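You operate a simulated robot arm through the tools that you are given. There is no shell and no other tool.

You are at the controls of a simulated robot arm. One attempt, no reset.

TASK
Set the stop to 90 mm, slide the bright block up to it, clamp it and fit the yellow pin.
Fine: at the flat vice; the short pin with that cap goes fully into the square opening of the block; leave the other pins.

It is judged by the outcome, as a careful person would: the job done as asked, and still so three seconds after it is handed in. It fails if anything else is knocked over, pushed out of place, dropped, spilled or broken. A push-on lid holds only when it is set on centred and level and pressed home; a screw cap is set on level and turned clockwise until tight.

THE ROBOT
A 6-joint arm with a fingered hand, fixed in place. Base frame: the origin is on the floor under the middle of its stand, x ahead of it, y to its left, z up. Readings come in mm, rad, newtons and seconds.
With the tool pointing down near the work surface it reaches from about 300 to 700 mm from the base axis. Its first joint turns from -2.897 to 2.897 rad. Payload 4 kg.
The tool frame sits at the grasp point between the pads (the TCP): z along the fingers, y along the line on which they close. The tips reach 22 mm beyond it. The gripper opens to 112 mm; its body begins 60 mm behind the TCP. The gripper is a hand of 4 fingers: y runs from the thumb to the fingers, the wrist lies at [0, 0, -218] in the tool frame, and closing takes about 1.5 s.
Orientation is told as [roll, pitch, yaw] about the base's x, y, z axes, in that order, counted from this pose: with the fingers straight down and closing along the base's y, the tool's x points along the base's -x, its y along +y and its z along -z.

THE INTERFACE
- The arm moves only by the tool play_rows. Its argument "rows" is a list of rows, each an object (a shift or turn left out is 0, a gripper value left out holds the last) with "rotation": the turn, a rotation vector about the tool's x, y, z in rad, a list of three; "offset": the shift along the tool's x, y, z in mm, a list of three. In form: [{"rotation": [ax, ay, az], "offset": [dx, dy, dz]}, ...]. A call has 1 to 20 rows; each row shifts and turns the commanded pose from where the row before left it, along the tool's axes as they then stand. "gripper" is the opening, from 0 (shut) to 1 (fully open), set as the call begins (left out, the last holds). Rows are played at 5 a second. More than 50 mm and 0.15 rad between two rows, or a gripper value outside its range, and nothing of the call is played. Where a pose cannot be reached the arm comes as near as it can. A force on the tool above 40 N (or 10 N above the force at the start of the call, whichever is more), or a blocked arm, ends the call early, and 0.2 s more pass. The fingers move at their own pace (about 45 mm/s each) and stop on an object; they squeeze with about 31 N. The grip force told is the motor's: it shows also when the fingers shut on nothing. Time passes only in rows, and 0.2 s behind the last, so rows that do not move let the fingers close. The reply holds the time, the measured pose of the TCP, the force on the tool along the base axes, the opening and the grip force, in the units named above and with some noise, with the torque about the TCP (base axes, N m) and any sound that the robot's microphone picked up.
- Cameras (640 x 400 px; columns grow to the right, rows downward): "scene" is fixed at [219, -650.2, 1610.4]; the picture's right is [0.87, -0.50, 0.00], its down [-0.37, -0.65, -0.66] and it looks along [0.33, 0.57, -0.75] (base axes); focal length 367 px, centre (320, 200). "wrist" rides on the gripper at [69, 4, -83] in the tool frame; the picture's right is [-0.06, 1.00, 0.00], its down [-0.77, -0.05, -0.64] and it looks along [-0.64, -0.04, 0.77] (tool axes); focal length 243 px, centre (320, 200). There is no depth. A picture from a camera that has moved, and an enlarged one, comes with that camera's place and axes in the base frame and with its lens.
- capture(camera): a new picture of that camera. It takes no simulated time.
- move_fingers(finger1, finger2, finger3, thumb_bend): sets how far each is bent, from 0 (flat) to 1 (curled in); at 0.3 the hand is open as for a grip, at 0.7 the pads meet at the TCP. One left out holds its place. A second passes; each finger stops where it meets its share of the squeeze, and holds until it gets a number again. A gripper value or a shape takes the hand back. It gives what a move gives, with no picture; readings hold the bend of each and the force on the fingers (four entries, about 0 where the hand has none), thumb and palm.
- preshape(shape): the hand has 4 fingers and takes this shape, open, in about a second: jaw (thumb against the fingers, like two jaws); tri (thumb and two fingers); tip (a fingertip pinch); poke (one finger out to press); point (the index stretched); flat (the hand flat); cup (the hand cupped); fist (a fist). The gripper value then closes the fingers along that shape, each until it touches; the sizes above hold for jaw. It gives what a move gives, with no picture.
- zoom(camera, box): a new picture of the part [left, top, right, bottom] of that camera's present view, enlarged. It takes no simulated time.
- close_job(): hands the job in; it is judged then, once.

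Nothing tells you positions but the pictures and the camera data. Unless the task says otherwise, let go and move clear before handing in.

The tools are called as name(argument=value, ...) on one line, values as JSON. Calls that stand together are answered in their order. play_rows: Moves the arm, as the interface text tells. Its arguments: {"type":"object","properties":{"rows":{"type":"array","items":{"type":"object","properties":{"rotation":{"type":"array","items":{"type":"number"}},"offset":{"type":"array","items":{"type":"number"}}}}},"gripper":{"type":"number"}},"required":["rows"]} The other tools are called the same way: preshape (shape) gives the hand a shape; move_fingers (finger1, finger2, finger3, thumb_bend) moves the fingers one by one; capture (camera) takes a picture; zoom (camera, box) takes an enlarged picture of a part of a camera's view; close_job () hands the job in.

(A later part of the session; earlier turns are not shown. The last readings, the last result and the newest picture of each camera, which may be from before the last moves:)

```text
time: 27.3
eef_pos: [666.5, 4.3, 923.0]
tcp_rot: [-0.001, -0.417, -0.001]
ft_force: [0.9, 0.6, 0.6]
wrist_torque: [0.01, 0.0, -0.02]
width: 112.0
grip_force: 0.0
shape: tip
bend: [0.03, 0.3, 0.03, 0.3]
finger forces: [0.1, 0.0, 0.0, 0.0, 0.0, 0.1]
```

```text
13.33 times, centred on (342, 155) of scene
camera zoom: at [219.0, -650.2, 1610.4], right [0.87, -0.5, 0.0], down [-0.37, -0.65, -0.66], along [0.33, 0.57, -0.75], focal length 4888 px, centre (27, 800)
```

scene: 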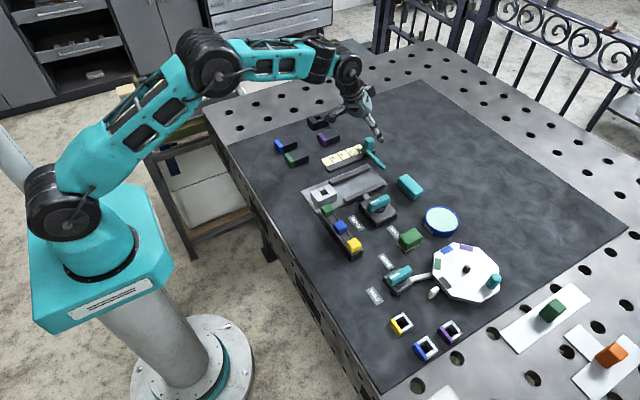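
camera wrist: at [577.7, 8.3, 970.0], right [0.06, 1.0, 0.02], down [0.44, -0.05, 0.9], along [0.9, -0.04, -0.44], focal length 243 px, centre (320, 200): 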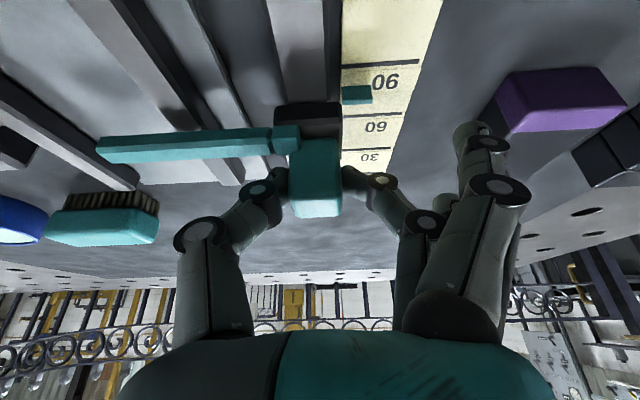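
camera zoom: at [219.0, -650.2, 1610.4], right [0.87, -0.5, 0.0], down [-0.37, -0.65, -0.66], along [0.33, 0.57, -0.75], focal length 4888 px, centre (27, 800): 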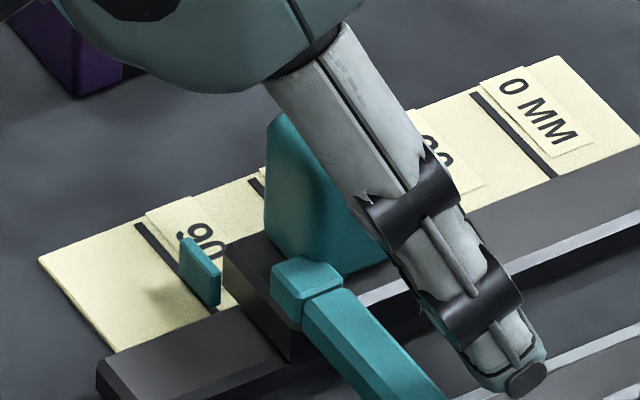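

Released cleanly. I'll rise, level the hand and yaw it 90° so the camera looks along y, which lets me judge the pointer without x-parallax.

play_rows(rows=[{"offset": [-6.1, 0, -30.1]}, {"offset": [-6.1, 0, -30.1]}, {"offset": [-6.1, 0, -30.1]}, {"rotation": [0, 0.14, 0]}, {"rotation": [0, 0.14, 0]}, {"rotation": [0, 0.14, 0]}, {"rotation": [0, 0, -0.1428]}, {"rotation": [0, 0, -0.1428]}, {"rotation": [0, 0, -0.1428]}, {"rotation": [0, 0, -0.1428]}, {"rotation": [0, 0, -0.1428]}, {"rotation": [0, 0, -0.1428]}, {"rotation": [0, 0, -0.1428]}, {"rotation": [0, 0, -0.1428]}, {"rotation": [0, 0, -0.1428]}, {"rotation": [0, 0, -0.1428]}, {"rotation": [0, 0, -0.1428]}, {"offset": [0, 0, 0]}])

capture(camera="wrist")

capture(camera="scene")

```text
time: 31.1
eef_pos: [657.5, 11.1, 1020.8]
tcp_rot: [0.007, -0.026, 1.562]
ft_force: [0.2, 0.1, 0.9]
wrist_torque: [0.02, -0.02, 0.0]
width: 112.0
grip_force: 0.0
shape: tip
bend: [0.03, 0.3, 0.03, 0.3]
finger forces: [0.0, 0.0, 0.0, 0.1, 0.0, 0.1]
out of reach, approached as far as the arm can: row 17
```

```text
taken
camera wrist: at [652.2, -59.8, 1101.1], right [-1.0, 0.07, 0.01], down [0.06, 0.75, 0.66], along [0.04, 0.66, -0.75], focal length 243 px, centre (320, 200)
```

wrist: 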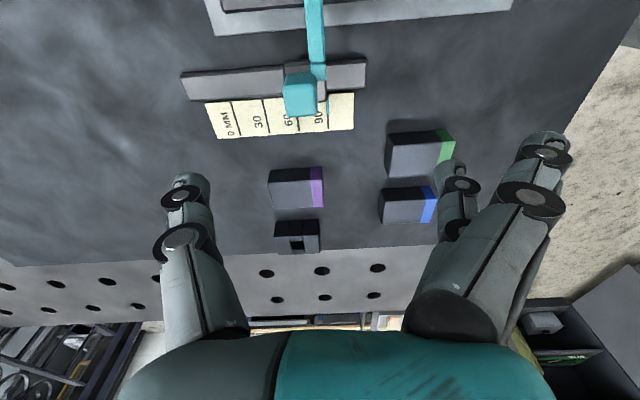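

```text
taken
```

scene: 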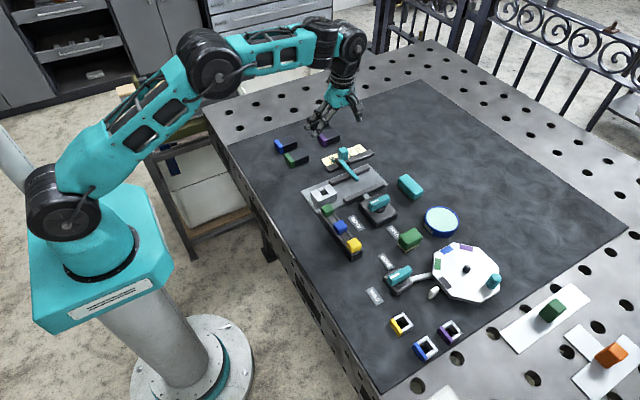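

zoom(camera="wrist", box=[180, 40, 380, 150])

```text
3.20 times, centred on (280, 95) of wrist
camera zoom: at [652.2, -59.8, 1101.1], right [-1.0, 0.07, 0.01], down [0.06, 0.75, 0.66], along [0.04, 0.66, -0.75], focal length 776 px, centre (448, 536)
```

zoom: 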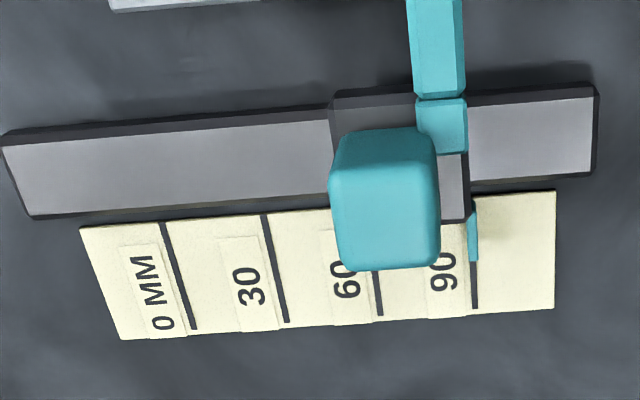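

The pointer lines up with the 90 line to within about half a millimetre, so the stop is set. Yaw +90° is near the last joint's limit, so I'll use yaw 0 and negative yaw from here. Next is the block, starting with a view from behind it.

play_rows(rows=[{"rotation": [0, 0, 0.142]}, {"rotation": [0, 0, 0.142]}, {"rotation": [0, 0, 0.142]}, {"rotation": [0, 0, 0.142]}, {"rotation": [0, 0, 0.142]}, {"rotation": [0, 0, 0.142]}, {"rotation": [0, 0, 0.142]}, {"rotation": [0, 0, 0.142]}, {"rotation": [0, 0, 0.142]}, {"rotation": [0, 0, 0.142]}, {"rotation": [0, 0, 0.142]}, {"offset": [0, 0, 0]}])

```text
time: 33.7
eef_pos: [657.5, 11.4, 1020.0]
tcp_rot: [-0.003, 0.0, 0.002]
ft_force: [0.7, 0.2, 1.0]
wrist_torque: [-0.02, -0.05, 0.04]
width: 112.1
grip_force: 0.1
shape: tip
bend: [0.03, 0.3, 0.03, 0.3]
finger forces: [0.0, 0.1, 0.1, 0.0, 0.0, 0.0]
```

play_rows(rows=[{"offset": [35, -21, 0]}, {"offset": [35, -21, 0]}, {"offset": [35, -21, 0]}, {"offset": [35, -21, 10]}, {"offset": [37.5, -21.4, 10]}, {"offset": [0, 0, 0]}])

capture(camera="wrist")

zoom(camera="wrist", box=[200, 60, 440, 220])

```text
time: 35.1
eef_pos: [483.1, -95.5, 1000.2]
tcp_rot: [-0.001, -0.001, 0.009]
ft_force: [-1.0, 0.6, 0.2]
wrist_torque: [0.01, 0.02, -0.04]
width: 112.0
grip_force: 0.0
shape: tip
bend: [0.03, 0.3, 0.03, 0.3]
finger forces: [0.1, 0.0, 0.0, 0.1, 0.0, 0.0]
```

```text
taken
camera wrist: at [413.2, -91.4, 1082.8], right [0.06, 1.0, 0.0], down [0.77, -0.04, 0.64], along [0.64, -0.04, -0.77], focal length 243 px, centre (320, 200)
```

wrist: 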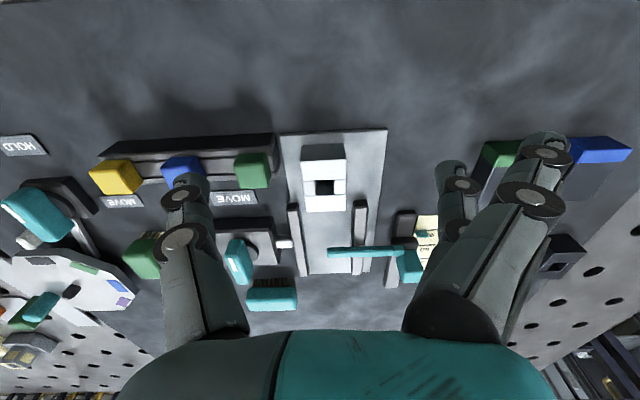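

```text
2.50 times, centred on (320, 140) of wrist
camera zoom: at [413.2, -91.4, 1082.8], right [0.06, 1.0, 0.0], down [0.77, -0.04, 0.64], along [0.64, -0.04, -0.77], focal length 606 px, centre (320, 350)
```

zoom: 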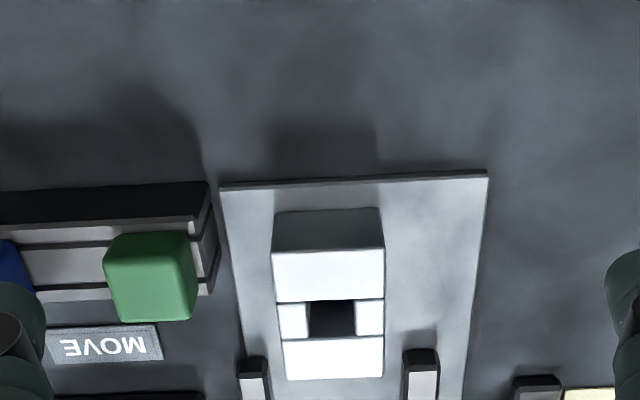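

Here is a clear view of the block, centre about (551, −95), with its top at z≈900 and the channel ahead of it. The curled-finger shapes may be better for pushing, so I'll try "poke" at this safe height.

preshape(shape="poke")

capture(camera="wrist")

zoom(camera="scene", box=[220, 60, 420, 200])

```text
time: 36.0
eef_pos: [484.0, -94.7, 1000.0]
tcp_rot: [-0.001, 0.0, 0.006]
ft_force: [0.2, 0.3, -0.7]
wrist_torque: [0.0, 0.05, 0.01]
width: 0.0
grip_force: 0.1
shape: poke
bend: [1.0, 1.0, 1.0, 0.47]
finger forces: [0.0, 0.0, 0.0, 0.0, 0.1, 0.1]
```

```text
taken
camera wrist: at [413.6, -91.2, 1082.8], right [0.06, 1.0, 0.0], down [0.77, -0.04, 0.64], along [0.64, -0.04, -0.77], focal length 243 px, centre (320, 200)
```

wrist: 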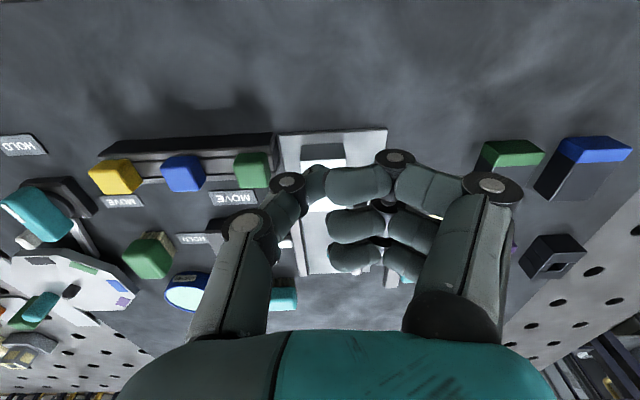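

```text
2.86 times, centred on (320, 130) of scene
camera zoom: at [219.0, -650.2, 1610.4], right [0.87, -0.5, 0.0], down [-0.37, -0.65, -0.66], along [0.33, 0.57, -0.75], focal length 1047 px, centre (320, 400)
```

zoom: 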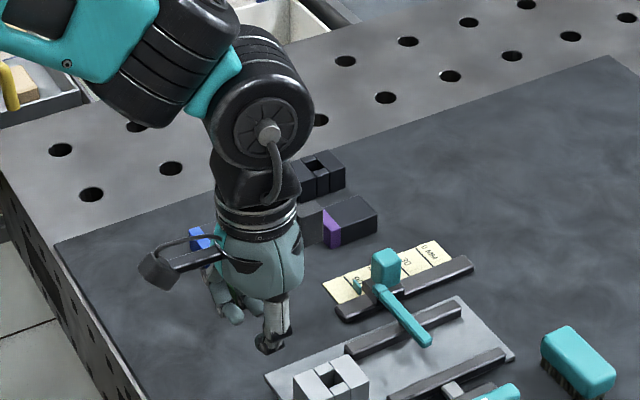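

"Poke" keeps the curled fingers too low, so they would hit the block top. I'll close the hand in jaw shape instead and see whether the leading finger can act as a pusher.

preshape(shape="jaw")

play_rows(rows=[{"offset": [0, 0, 0]}, {"offset": [0, 0, 0]}, {"offset": [0, 0, 0]}, {"offset": [0, 0, 0]}, {"offset": [0, 0, 0]}, {"offset": [0, 0, 0]}, {"offset": [0, 0, 0]}, {"offset": [0, 0, 0]}], gripper=0)

capture(camera="wrist")

zoom(camera="scene", box=[220, 60, 420, 200])

```text
time: 36.9
eef_pos: [483.4, -95.2, 999.9]
tcp_rot: [-0.002, 0.001, 0.009]
ft_force: [-0.2, -0.3, -0.3]
wrist_torque: [0.02, 0.02, -0.02]
width: 111.9
grip_force: 0.0
shape: jaw
bend: [0.3, 0.3, 0.3, 0.3]
finger forces: [0.0, 0.0, 0.0, 0.0, 0.0, 0.0]
```

```text
time: 38.7
eef_pos: [484.1, -94.1, 999.6]
tcp_rot: [-0.001, 0.0, 0.007]
ft_force: [-0.3, -0.2, -0.3]
wrist_torque: [-0.03, -0.03, -0.02]
width: 0.2
grip_force: 31.1
shape: jaw
bend: [0.68, 0.56, 0.68, 0.66]
finger forces: [0.0, 0.1, 0.0, 0.1, 0.0, 0.0]
```

```text
taken
camera wrist: at [413.6, -91.2, 1082.9], right [0.06, 1.0, 0.0], down [0.77, -0.04, 0.64], along [0.64, -0.04, -0.77], focal length 243 px, centre (320, 200)
```

wrist: 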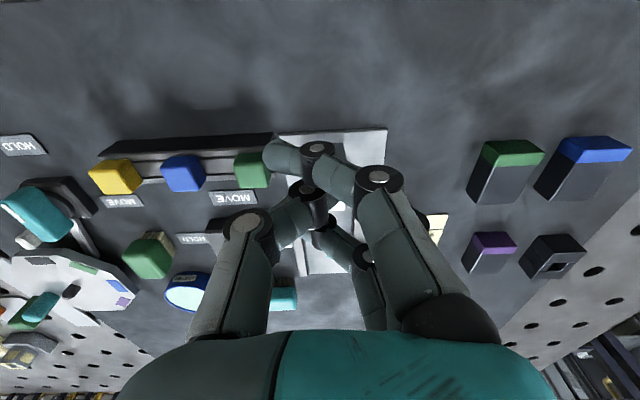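

```text
2.86 times, centred on (320, 130) of scene
camera zoom: at [219.0, -650.2, 1610.4], right [0.87, -0.5, 0.0], down [-0.37, -0.65, -0.66], along [0.33, 0.57, -0.75], focal length 1047 px, centre (320, 400)
```

zoom: 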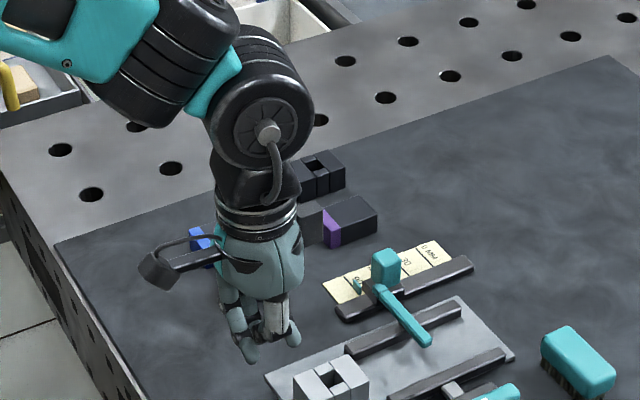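

In closed jaw shape the leading fingertip is about 23+8 mm ahead of the TCP and about 22 mm below it, which makes a usable pusher. I'll lower it behind the block.

play_rows(rows=[{"offset": [12, 0, 10]}, {"offset": [0, 0, 20]}, {"offset": [0, 0, 20]}, {"offset": [0, 0, 20]}, {"offset": [0, 0, 15]}, {"offset": [0, 0, 10]}, {"offset": [0, 0, 5]}, {"offset": [0, 0, 0]}])

zoom(camera="scene", box=[270, 130, 390, 210])

capture(camera="wrist")

```text
time: 40.5
eef_pos: [467.9, -96.4, 900.0]
tcp_rot: [-0.002, -0.001, 0.004]
ft_force: [0.0, 0.2, -0.2]
wrist_torque: [0.01, -0.02, 0.01]
width: 0.1
grip_force: 31.1
shape: jaw
bend: [0.68, 0.56, 0.68, 0.66]
finger forces: [0.1, 0.0, 0.1, 0.0, 0.0, 0.0]
```

```text
5.00 times, centred on (330, 170) of scene
camera zoom: at [219.0, -650.2, 1610.4], right [0.87, -0.5, 0.0], down [-0.37, -0.65, -0.66], along [0.33, 0.57, -0.75], focal length 1833 px, centre (270, 350)
```

zoom: 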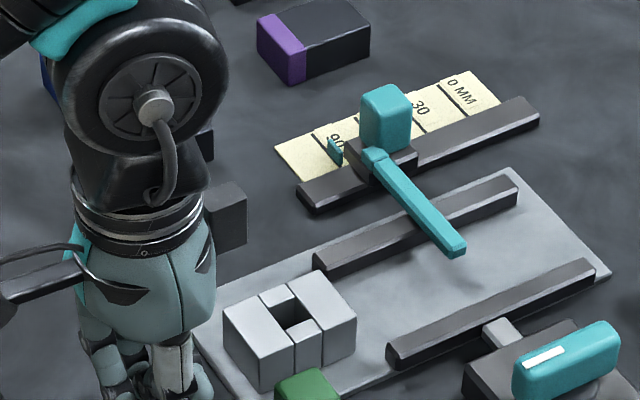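

```text
taken
camera wrist: at [397.9, -91.9, 982.2], right [0.06, 1.0, 0.0], down [0.77, -0.04, 0.64], along [0.64, -0.04, -0.77], focal length 243 px, centre (320, 200)
```

wrist: 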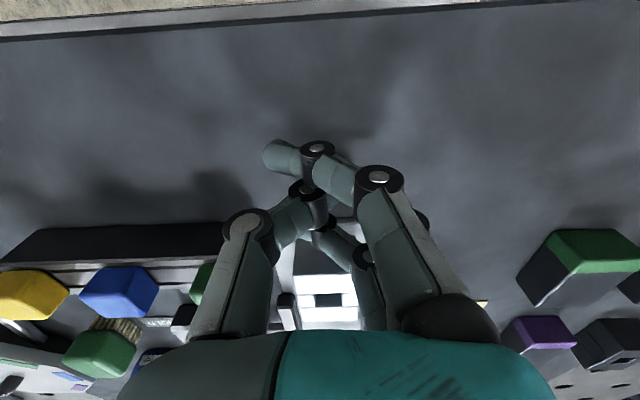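

The view is good and nothing is touching yet. Advancing slowly to touch the block's rear face.

play_rows(rows=[{"offset": [-6, 0, 0]}, {"offset": [-6, 0, 0]}, {"offset": [-4, 0, 0]}, {"offset": [-4, 0, 0]}, {"offset": [-4, 0, 0]}, {"offset": [-4, 0, 0]}, {"offset": [0, 0, 0]}])

zoom(camera="scene", box=[270, 130, 390, 210])

```text
time: 42.1
eef_pos: [497.0, -94.7, 897.6]
tcp_rot: [-0.002, 0.002, 0.006]
ft_force: [-1.8, 0.6, -0.2]
wrist_torque: [-0.01, -0.02, -0.01]
width: 0.0
grip_force: 30.7
shape: jaw
bend: [0.68, 0.56, 0.68, 0.66]
finger forces: [0.1, 0.1, 2.0, 0.0, 0.0, 0.0]
```

```text
5.00 times, centred on (330, 170) of scene
camera zoom: at [219.0, -650.2, 1610.4], right [0.87, -0.5, 0.0], down [-0.37, -0.65, -0.66], along [0.33, 0.57, -0.75], focal length 1833 px, centre (270, 350)
```

zoom: 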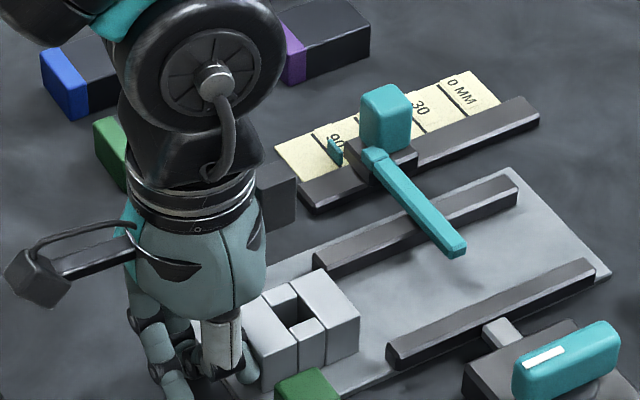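

Contact: the leading finger reads 2 N and the block has started to move. Pushing further along the channel.

play_rows(rows=[{"offset": [-4, 0, 0]}, {"offset": [-4, 0, 0]}, {"offset": [-4, 0, 0]}, {"offset": [-4, 0, 0]}, {"offset": [-4, 0, 0]}, {"offset": [-4, 0, 0]}, {"offset": [-4, 0, 0]}, {"offset": [-4, 0, 0]}, {"offset": [0, 0, 0]}])

zoom(camera="scene", box=[270, 130, 390, 210])

capture(camera="wrist")

```text
time: 43.1
eef_pos: [506.7, -94.1, 897.9]
tcp_rot: [0.001, 0.019, 0.003]
ft_force: [-7.7, 0.3, 2.8]
wrist_torque: [0.0, 0.12, 0.08]
width: 0.1
grip_force: 31.2
shape: jaw
bend: [0.68, 0.56, 0.69, 0.66]
finger forces: [0.0, 0.1, 2.0, 0.0, 0.0, 0.0]
stopped in row 5: the force on the tool passed its limit at 45 N (the readings are from after the stop); the commanded pose is now the measured one
```

```text
5.00 times, centred on (330, 170) of scene
camera zoom: at [219.0, -650.2, 1610.4], right [0.87, -0.5, 0.0], down [-0.37, -0.65, -0.66], along [0.33, 0.57, -0.75], focal length 1833 px, centre (270, 350)
```

zoom: 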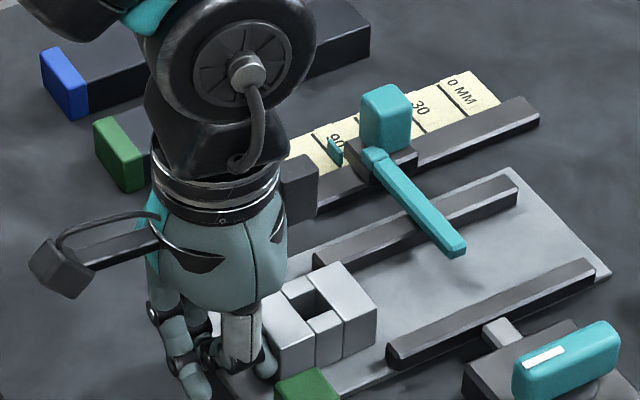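

```text
taken
camera wrist: at [437.8, -90.8, 982.6], right [0.06, 1.0, 0.0], down [0.78, -0.05, 0.63], along [0.63, -0.04, -0.78], focal length 243 px, centre (320, 200)
```

wrist: 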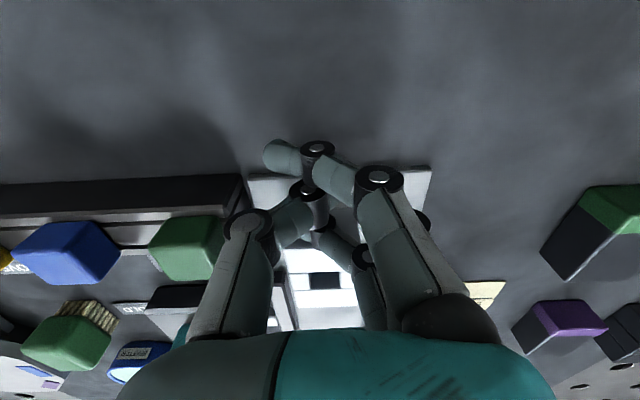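

The tips caught the front edge of the plate. The vice hasn't moved. I'll back off, rise 7 mm and continue.

play_rows(rows=[{"offset": [5, 0, 0]}, {"offset": [5, 0, -3]}, {"offset": [0, 0, -4]}, {"rotation": [0, -0.019, 0]}, {"offset": [0, 0, 0]}])

zoom(camera="scene", box=[270, 130, 390, 210])

```text
time: 44.3
eef_pos: [498.3, -94.6, 906.5]
tcp_rot: [-0.003, -0.005, 0.005]
ft_force: [-0.6, -0.4, -0.5]
wrist_torque: [-0.04, 0.0, 0.04]
width: 0.0
grip_force: 30.9
shape: jaw
bend: [0.68, 0.56, 0.69, 0.66]
finger forces: [0.0, 0.1, 0.1, 0.0, 0.0, 0.0]
```

```text
5.00 times, centred on (330, 170) of scene
camera zoom: at [219.0, -650.2, 1610.4], right [0.87, -0.5, 0.0], down [-0.37, -0.65, -0.66], along [0.33, 0.57, -0.75], focal length 1833 px, centre (270, 350)
```

zoom: 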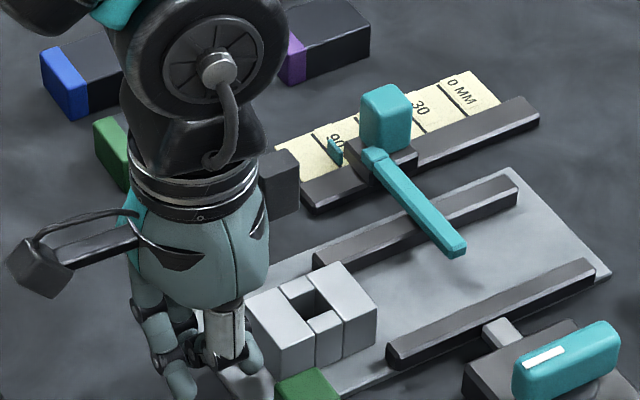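

play_rows(rows=[{"offset": [-4, 0, 0]}, {"offset": [-4, 0, 0]}, {"offset": [-4, 0, 0]}, {"offset": [-4, 0, 0]}, {"offset": [-4, 0, 0]}, {"offset": [0, 0, 0]}])

zoom(camera="scene", box=[270, 130, 390, 210])

```text
time: 45.7
eef_pos: [518.8, -94.0, 905.8]
tcp_rot: [0.001, -0.002, 0.005]
ft_force: [-1.0, -0.3, 0.5]
wrist_torque: [-0.01, 0.01, 0.01]
width: 0.0
grip_force: 31.5
shape: jaw
bend: [0.68, 0.56, 0.69, 0.66]
finger forces: [0.0, 0.1, 1.7, 0.0, 0.1, 0.0]
```

```text
5.00 times, centred on (330, 170) of scene
camera zoom: at [219.0, -650.2, 1610.4], right [0.87, -0.5, 0.0], down [-0.37, -0.65, -0.66], along [0.33, 0.57, -0.75], focal length 1833 px, centre (270, 350)
```

zoom: 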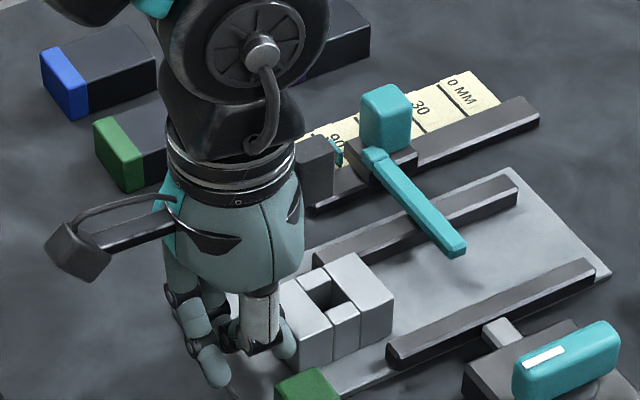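

play_rows(rows=[{"offset": [-4, 0, 0]}, {"offset": [-4, 0, 0]}, {"offset": [-4, 0, 0]}, {"offset": [-4, 0, 0]}, {"offset": [-4, 0, 0]}, {"offset": [-4, 0, 0]}, {"offset": [-4, 0, 0]}, {"offset": [0, 0, 0]}])

zoom(camera="scene", box=[300, 130, 400, 200])

capture(camera="wrist")

```text
time: 47.5
eef_pos: [546.3, -94.7, 905.2]
tcp_rot: [0.001, -0.004, 0.007]
ft_force: [-1.1, 0.1, 0.3]
wrist_torque: [-0.02, -0.02, 0.04]
width: 0.3
grip_force: 31.3
shape: jaw
bend: [0.68, 0.56, 0.69, 0.66]
finger forces: [0.1, 0.0, 2.1, 0.0, 0.0, 0.1]
```

```text
5.71 times, centred on (350, 165) of scene
camera zoom: at [219.0, -650.2, 1610.4], right [0.87, -0.5, 0.0], down [-0.37, -0.65, -0.66], along [0.33, 0.57, -0.75], focal length 2095 px, centre (149, 400)
```

zoom: 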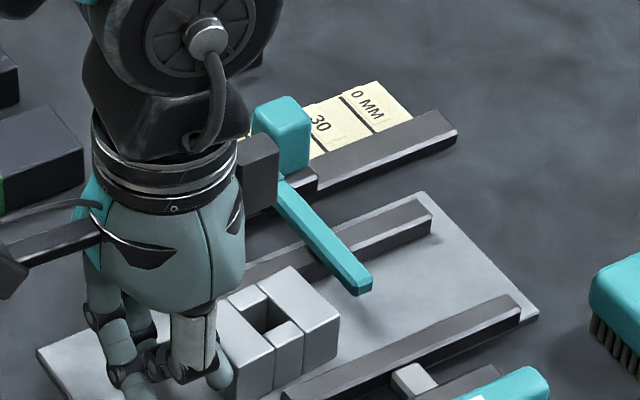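

```text
taken
camera wrist: at [475.2, -91.1, 988.4], right [0.06, 1.0, 0.0], down [0.76, -0.05, 0.64], along [0.64, -0.04, -0.76], focal length 243 px, centre (320, 200)
```

wrist: 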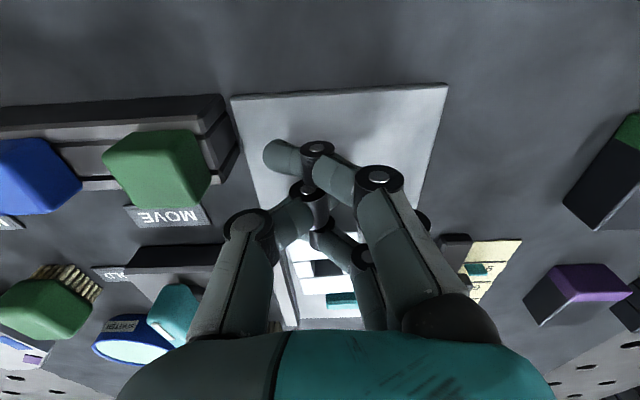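

zoom(camera="scene", box=[335, 160, 375, 190])

zoom(camera="wrist", box=[270, 220, 390, 335])

```text
13.33 times, centred on (355, 175) of scene
camera zoom: at [219.0, -650.2, 1610.4], right [0.87, -0.5, 0.0], down [-0.37, -0.65, -0.66], along [0.33, 0.57, -0.75], focal length 4888 px, centre (-147, 533)
```

zoom: 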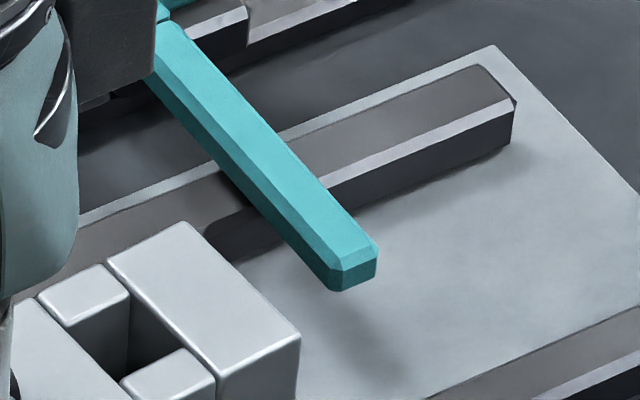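

```text
3.48 times, centred on (330, 278) of wrist
camera zoom: at [475.2, -91.1, 988.4], right [0.06, 1.0, 0.0], down [0.76, -0.05, 0.64], along [0.64, -0.04, -0.76], focal length 844 px, centre (285, -70)
```

zoom: 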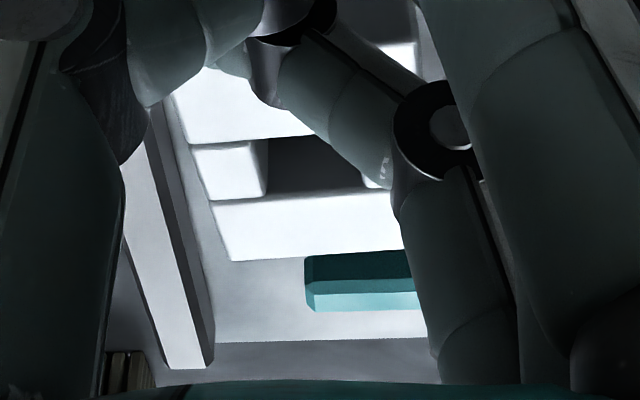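

The gap between block and stop bar is about 14 mm. Advancing 8 mm, then I'll check again.

play_rows(rows=[{"offset": [-2, 0, 0]}, {"offset": [-2, 0, 0]}, {"offset": [-2, 0, 0]}, {"offset": [-2, 0, 0]}, {"offset": [0, 0, 0]}])

zoom(camera="scene", box=[335, 160, 375, 190])

zoom(camera="wrist", box=[270, 220, 390, 335])

```text
time: 48.7
eef_pos: [554.2, -94.7, 905.3]
tcp_rot: [0.0, -0.004, 0.006]
ft_force: [-2.7, -0.5, 1.7]
wrist_torque: [-0.01, -0.07, -0.01]
width: 0.1
grip_force: 30.4
shape: jaw
bend: [0.68, 0.56, 0.69, 0.66]
finger forces: [0.0, 0.0, 3.0, 0.0, 0.0, 0.1]
```

```text
13.33 times, centred on (355, 175) of scene
camera zoom: at [219.0, -650.2, 1610.4], right [0.87, -0.5, 0.0], down [-0.37, -0.65, -0.66], along [0.33, 0.57, -0.75], focal length 4888 px, centre (-147, 533)
```

zoom: 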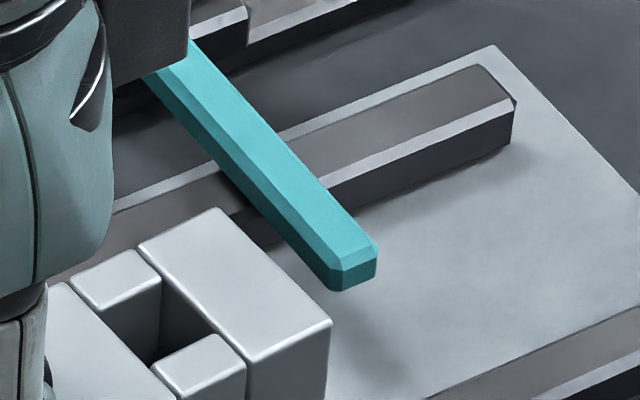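

```text
3.48 times, centred on (330, 278) of wrist
camera zoom: at [483.0, -90.6, 988.3], right [0.06, 1.0, 0.0], down [0.76, -0.05, 0.64], along [0.64, -0.04, -0.76], focal length 844 px, centre (285, -70)
```

zoom: 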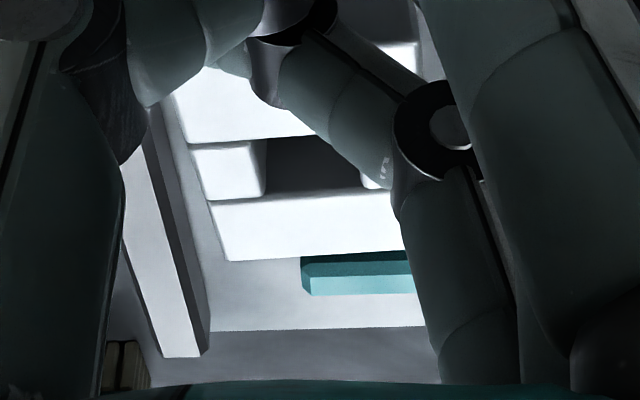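

About 8 mm left. Advancing 5 mm more.

play_rows(rows=[{"offset": [-1.7, 0, 0]}, {"offset": [-1.7, 0, 0]}, {"offset": [-1.6, 0, 0]}, {"offset": [0, 0, 0]}])

zoom(camera="scene", box=[335, 160, 375, 190])

zoom(camera="wrist", box=[290, 260, 380, 335])

```text
time: 49.7
eef_pos: [558.6, -94.6, 905.1]
tcp_rot: [0.002, -0.003, 0.004]
ft_force: [-2.5, -0.3, 0.2]
wrist_torque: [-0.03, -0.02, -0.02]
width: 0.1
grip_force: 31.3
shape: jaw
bend: [0.68, 0.56, 0.69, 0.66]
finger forces: [0.0, 0.0, 2.0, 0.0, 0.0, 0.0]
```

```text
13.33 times, centred on (355, 175) of scene
camera zoom: at [219.0, -650.2, 1610.4], right [0.87, -0.5, 0.0], down [-0.37, -0.65, -0.66], along [0.33, 0.57, -0.75], focal length 4888 px, centre (-147, 533)
```

zoom: 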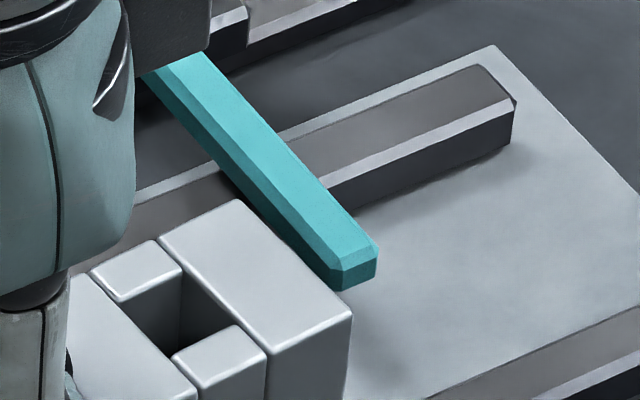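

```text
5.33 times, centred on (335, 298) of wrist
camera zoom: at [487.8, -90.4, 988.6], right [0.06, 1.0, 0.0], down [0.76, -0.05, 0.64], along [0.64, -0.04, -0.76], focal length 1294 px, centre (240, -320)
```

zoom: 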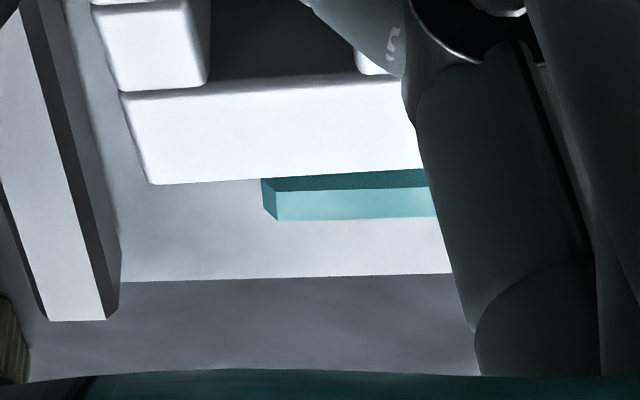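

About 3 mm left. Advancing in small steps now.

play_rows(rows=[{"offset": [-1, 0, 0]}, {"offset": [-1, 0, 0]}, {"offset": [0, 0, 0]}])

zoom(camera="scene", box=[335, 160, 375, 190])

zoom(camera="wrist", box=[300, 265, 370, 320])

```text
time: 50.5
eef_pos: [560.9, -93.7, 907.6]
tcp_rot: [-0.001, -0.004, 0.005]
ft_force: [-2.8, 0.2, 1.6]
wrist_torque: [-0.01, -0.02, -0.02]
width: 0.0
grip_force: 31.8
shape: jaw
bend: [0.68, 0.56, 0.69, 0.66]
finger forces: [0.0, 0.0, 2.3, 0.1, 0.0, 0.0]
```

```text
13.33 times, centred on (355, 175) of scene
camera zoom: at [219.0, -650.2, 1610.4], right [0.87, -0.5, 0.0], down [-0.37, -0.65, -0.66], along [0.33, 0.57, -0.75], focal length 4888 px, centre (-147, 533)
```

zoom: 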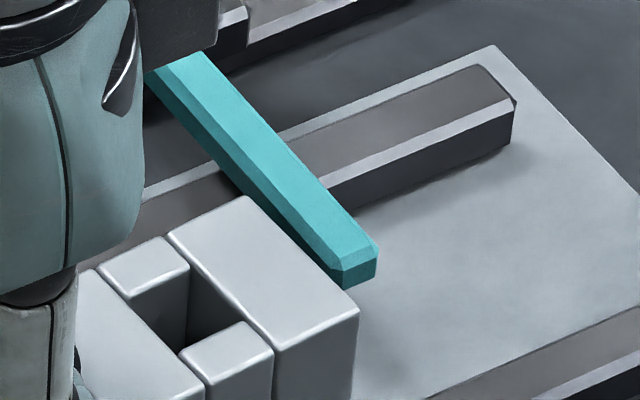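

```text
7.27 times, centred on (335, 292) of wrist
camera zoom: at [489.7, -90.3, 988.6], right [0.06, 1.0, 0.0], down [0.76, -0.05, 0.64], along [0.64, -0.04, -0.76], focal length 1764 px, centre (211, -473)
```

zoom: 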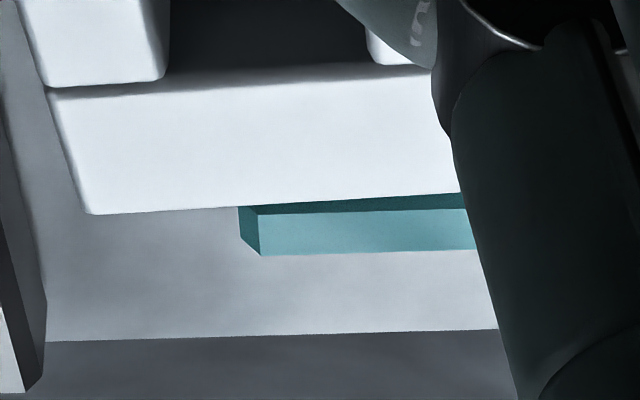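

play_rows(rows=[{"offset": [-1, 0, 0]}, {"offset": [0, 0, 0]}])

zoom(camera="scene", box=[335, 160, 375, 190])

zoom(camera="wrist", box=[300, 265, 370, 320])

```text
time: 51.1
eef_pos: [561.1, -92.7, 906.8]
tcp_rot: [0.002, -0.003, 0.006]
ft_force: [-3.0, -0.6, 0.8]
wrist_torque: [0.02, -0.03, -0.02]
width: 0.0
grip_force: 31.0
shape: jaw
bend: [0.68, 0.56, 0.69, 0.66]
finger forces: [0.1, 0.0, 2.7, 0.1, 0.0, 0.0]
```

```text
13.33 times, centred on (355, 175) of scene
camera zoom: at [219.0, -650.2, 1610.4], right [0.87, -0.5, 0.0], down [-0.37, -0.65, -0.66], along [0.33, 0.57, -0.75], focal length 4888 px, centre (-147, 533)
```

zoom: 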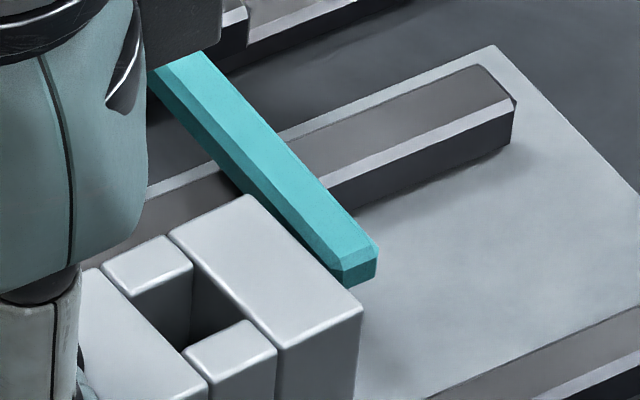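

```text
7.27 times, centred on (335, 292) of wrist
camera zoom: at [490.6, -90.1, 988.6], right [0.06, 1.0, 0.0], down [0.76, -0.05, 0.64], along [0.64, -0.04, -0.76], focal length 1764 px, centre (211, -473)
```

zoom: 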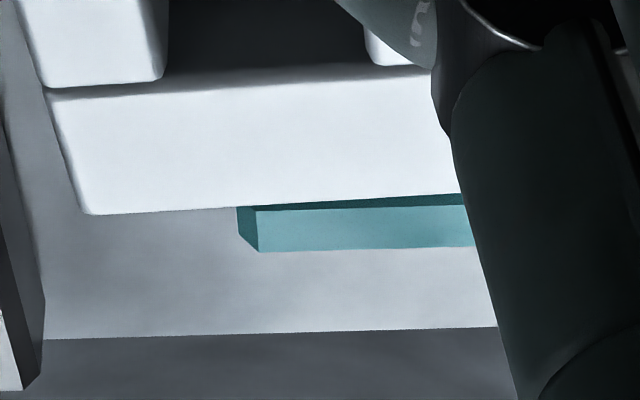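

play_rows(rows=[{"offset": [-1, 0, 0]}, {"offset": [0, 0, 0]}])

zoom(camera="scene", box=[345, 165, 365, 180])

zoom(camera="wrist", box=[300, 265, 370, 320])

```text
time: 51.7
eef_pos: [562.4, -94.0, 905.2]
tcp_rot: [-0.001, -0.003, 0.007]
ft_force: [-1.4, 1.0, 1.5]
wrist_torque: [0.03, -0.03, 0.01]
width: 0.0
grip_force: 30.9
shape: jaw
bend: [0.68, 0.56, 0.69, 0.66]
finger forces: [0.0, 0.0, 2.7, 0.1, 0.0, 0.0]
```

```text
16.00 times, centred on (355, 172) of scene
camera zoom: at [219.0, -650.2, 1610.4], right [0.87, -0.5, 0.0], down [-0.37, -0.65, -0.66], along [0.33, 0.57, -0.75], focal length 5865 px, centre (-240, 640)
```

zoom: 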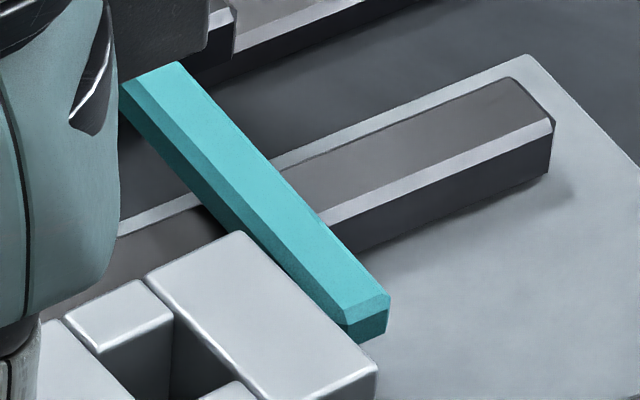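

```text
7.27 times, centred on (335, 292) of wrist
camera zoom: at [491.7, -90.2, 988.6], right [0.06, 1.0, 0.0], down [0.76, -0.05, 0.64], along [0.64, -0.04, -0.76], focal length 1764 px, centre (211, -473)
```

zoom: 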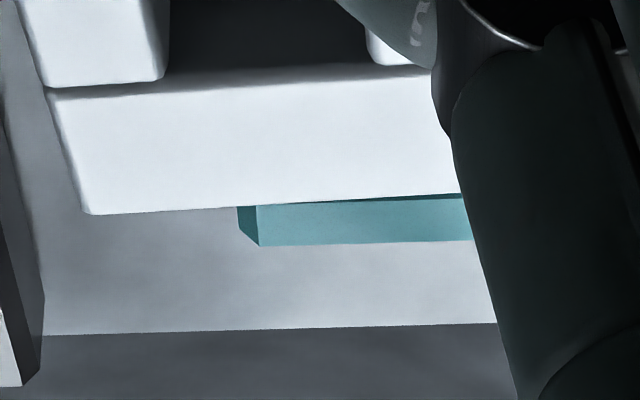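

play_rows(rows=[{"offset": [-0.7, 0, 0]}, {"offset": [0, 0, 0]}])

zoom(camera="scene", box=[345, 165, 365, 180])

zoom(camera="wrist", box=[300, 265, 370, 320])

```text
time: 52.3
eef_pos: [562.8, -94.3, 906.0]
tcp_rot: [0.0, -0.004, 0.005]
ft_force: [-1.7, 0.1, 1.7]
wrist_torque: [0.01, -0.03, -0.01]
width: 0.0
grip_force: 31.7
shape: jaw
bend: [0.68, 0.56, 0.69, 0.66]
finger forces: [0.0, 0.0, 3.1, 0.1, 0.1, 0.0]
```

```text
16.00 times, centred on (355, 172) of scene
camera zoom: at [219.0, -650.2, 1610.4], right [0.87, -0.5, 0.0], down [-0.37, -0.65, -0.66], along [0.33, 0.57, -0.75], focal length 5865 px, centre (-240, 640)
```

zoom: 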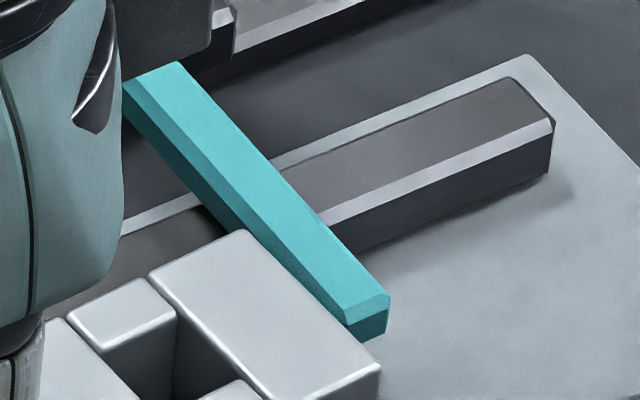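

```text
7.27 times, centred on (335, 292) of wrist
camera zoom: at [492.4, -90.1, 988.5], right [0.06, 1.0, 0.0], down [0.76, -0.05, 0.64], along [0.64, -0.04, -0.76], focal length 1764 px, centre (211, -473)
```

zoom: 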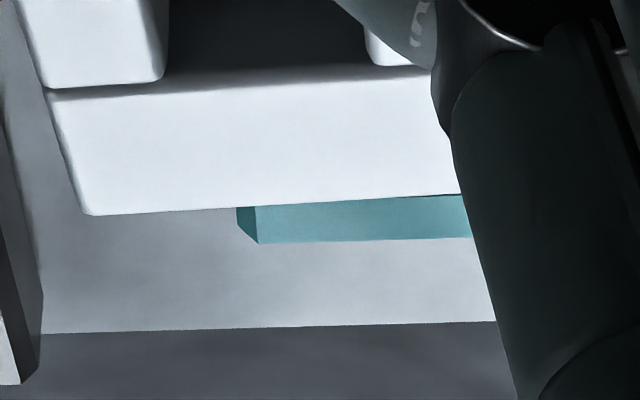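

zoom(camera="scene", box=[352, 172, 360, 178])

zoom(camera="scene", box=[338, 140, 358, 155])

```text
16.00 times, centred on (356, 175) of scene
camera zoom: at [219.0, -650.2, 1610.4], right [0.87, -0.5, 0.0], down [-0.37, -0.65, -0.66], along [0.33, 0.57, -0.75], focal length 5865 px, centre (-256, 600)
```

zoom: 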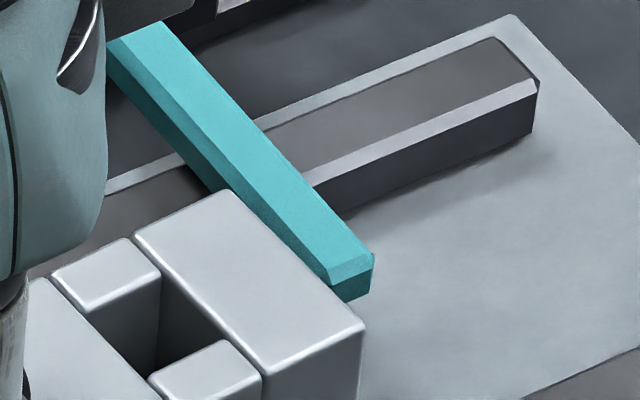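

```text
16.00 times, centred on (348, 148) of scene
camera zoom: at [219.0, -650.2, 1610.4], right [0.87, -0.5, 0.0], down [-0.37, -0.65, -0.66], along [0.33, 0.57, -0.75], focal length 5865 px, centre (-128, 1040)
```

zoom: 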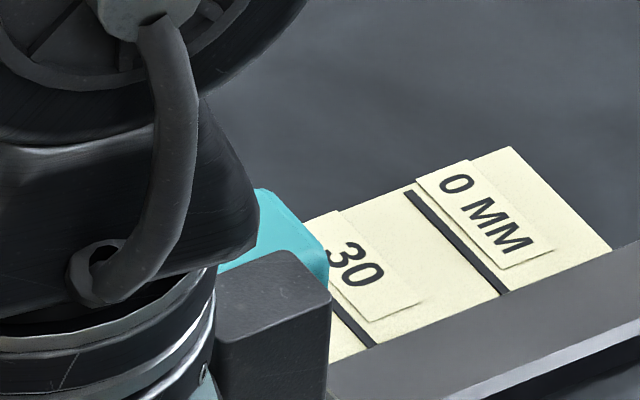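

By my estimate roughly 1.5 mm of gap remains. Continuing in sub-millimetre steps while watching the bar for movement.

play_rows(rows=[{"offset": [-0.5, 0, 0]}, {"offset": [-0.5, 0, 0]}, {"offset": [0, 0, 0]}])

zoom(camera="scene", box=[352, 172, 360, 178])

zoom(camera="wrist", box=[300, 265, 370, 320])

```text
time: 53.1
eef_pos: [563.8, -93.6, 906.0]
tcp_rot: [-0.001, -0.004, 0.006]
ft_force: [-2.3, -0.2, 2.3]
wrist_torque: [0.01, -0.02, 0.01]
width: 0.0
grip_force: 30.9
shape: jaw
bend: [0.68, 0.56, 0.69, 0.66]
finger forces: [0.1, 0.0, 2.8, 0.0, 0.0, 0.1]
```

```text
16.00 times, centred on (356, 175) of scene
camera zoom: at [219.0, -650.2, 1610.4], right [0.87, -0.5, 0.0], down [-0.37, -0.65, -0.66], along [0.33, 0.57, -0.75], focal length 5865 px, centre (-256, 600)
```

zoom: 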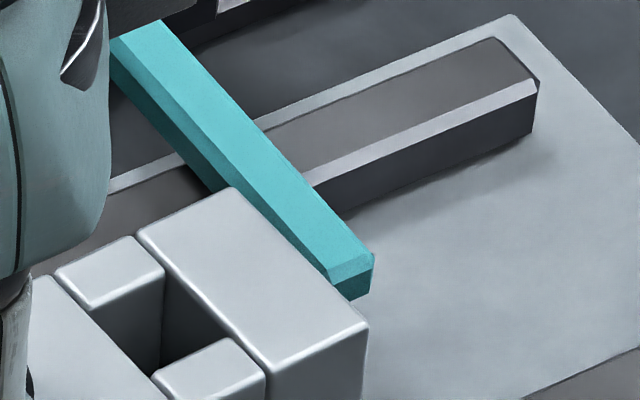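

```text
7.27 times, centred on (335, 292) of wrist
camera zoom: at [493.2, -89.8, 988.5], right [0.06, 1.0, 0.0], down [0.76, -0.05, 0.64], along [0.64, -0.04, -0.76], focal length 1764 px, centre (211, -473)
```

zoom: 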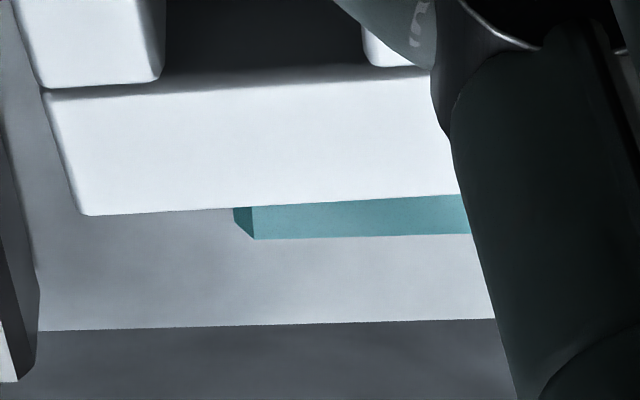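

play_rows(rows=[{"offset": [-0.4, 0, 0]}, {"offset": [-0.4, 0, 0]}, {"offset": [0, 0, 0]}])

zoom(camera="scene", box=[352, 172, 360, 178])

zoom(camera="wrist", box=[300, 265, 370, 320])

```text
time: 53.9
eef_pos: [565.3, -94.5, 906.2]
tcp_rot: [-0.002, -0.003, 0.004]
ft_force: [-2.8, 0.5, 0.0]
wrist_torque: [-0.02, -0.05, -0.02]
width: 0.1
grip_force: 31.4
shape: jaw
bend: [0.68, 0.56, 0.69, 0.66]
finger forces: [0.0, 0.0, 2.5, 0.0, 0.0, 0.1]
```

```text
16.00 times, centred on (356, 175) of scene
camera zoom: at [219.0, -650.2, 1610.4], right [0.87, -0.5, 0.0], down [-0.37, -0.65, -0.66], along [0.33, 0.57, -0.75], focal length 5865 px, centre (-256, 600)
```

zoom: 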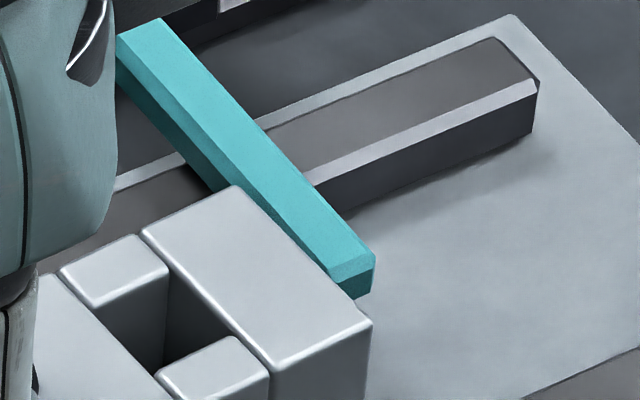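

```text
7.27 times, centred on (335, 292) of wrist
camera zoom: at [494.2, -90.1, 989.2], right [0.06, 1.0, 0.0], down [0.76, -0.05, 0.64], along [0.64, -0.04, -0.76], focal length 1764 px, centre (211, -473)
```

zoom: 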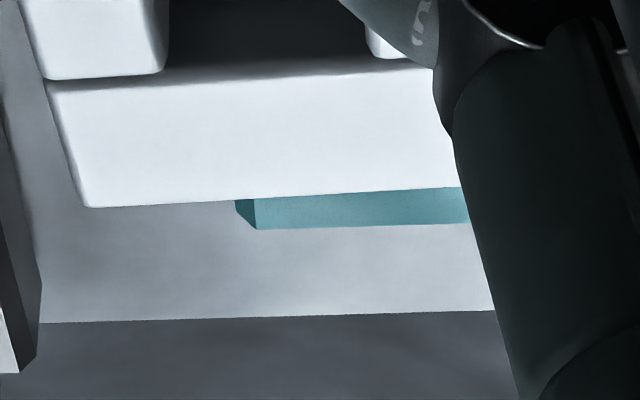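

zoom(camera="scene", box=[338, 140, 358, 155])

zoom(camera="wrist", box=[420, 220, 540, 320])

```text
16.00 times, centred on (348, 148) of scene
camera zoom: at [219.0, -650.2, 1610.4], right [0.87, -0.5, 0.0], down [-0.37, -0.65, -0.66], along [0.33, 0.57, -0.75], focal length 5865 px, centre (-128, 1040)
```

zoom: 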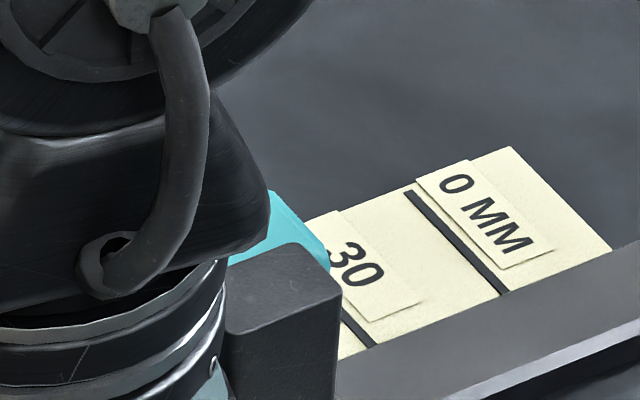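

```text
4.00 times, centred on (480, 270) of wrist
camera zoom: at [494.2, -90.1, 989.2], right [0.06, 1.0, 0.0], down [0.76, -0.05, 0.64], along [0.64, -0.04, -0.76], focal length 970 px, centre (-320, -80)
```

zoom: 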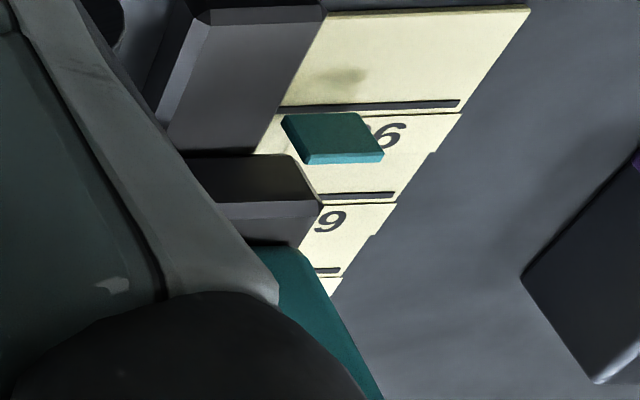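

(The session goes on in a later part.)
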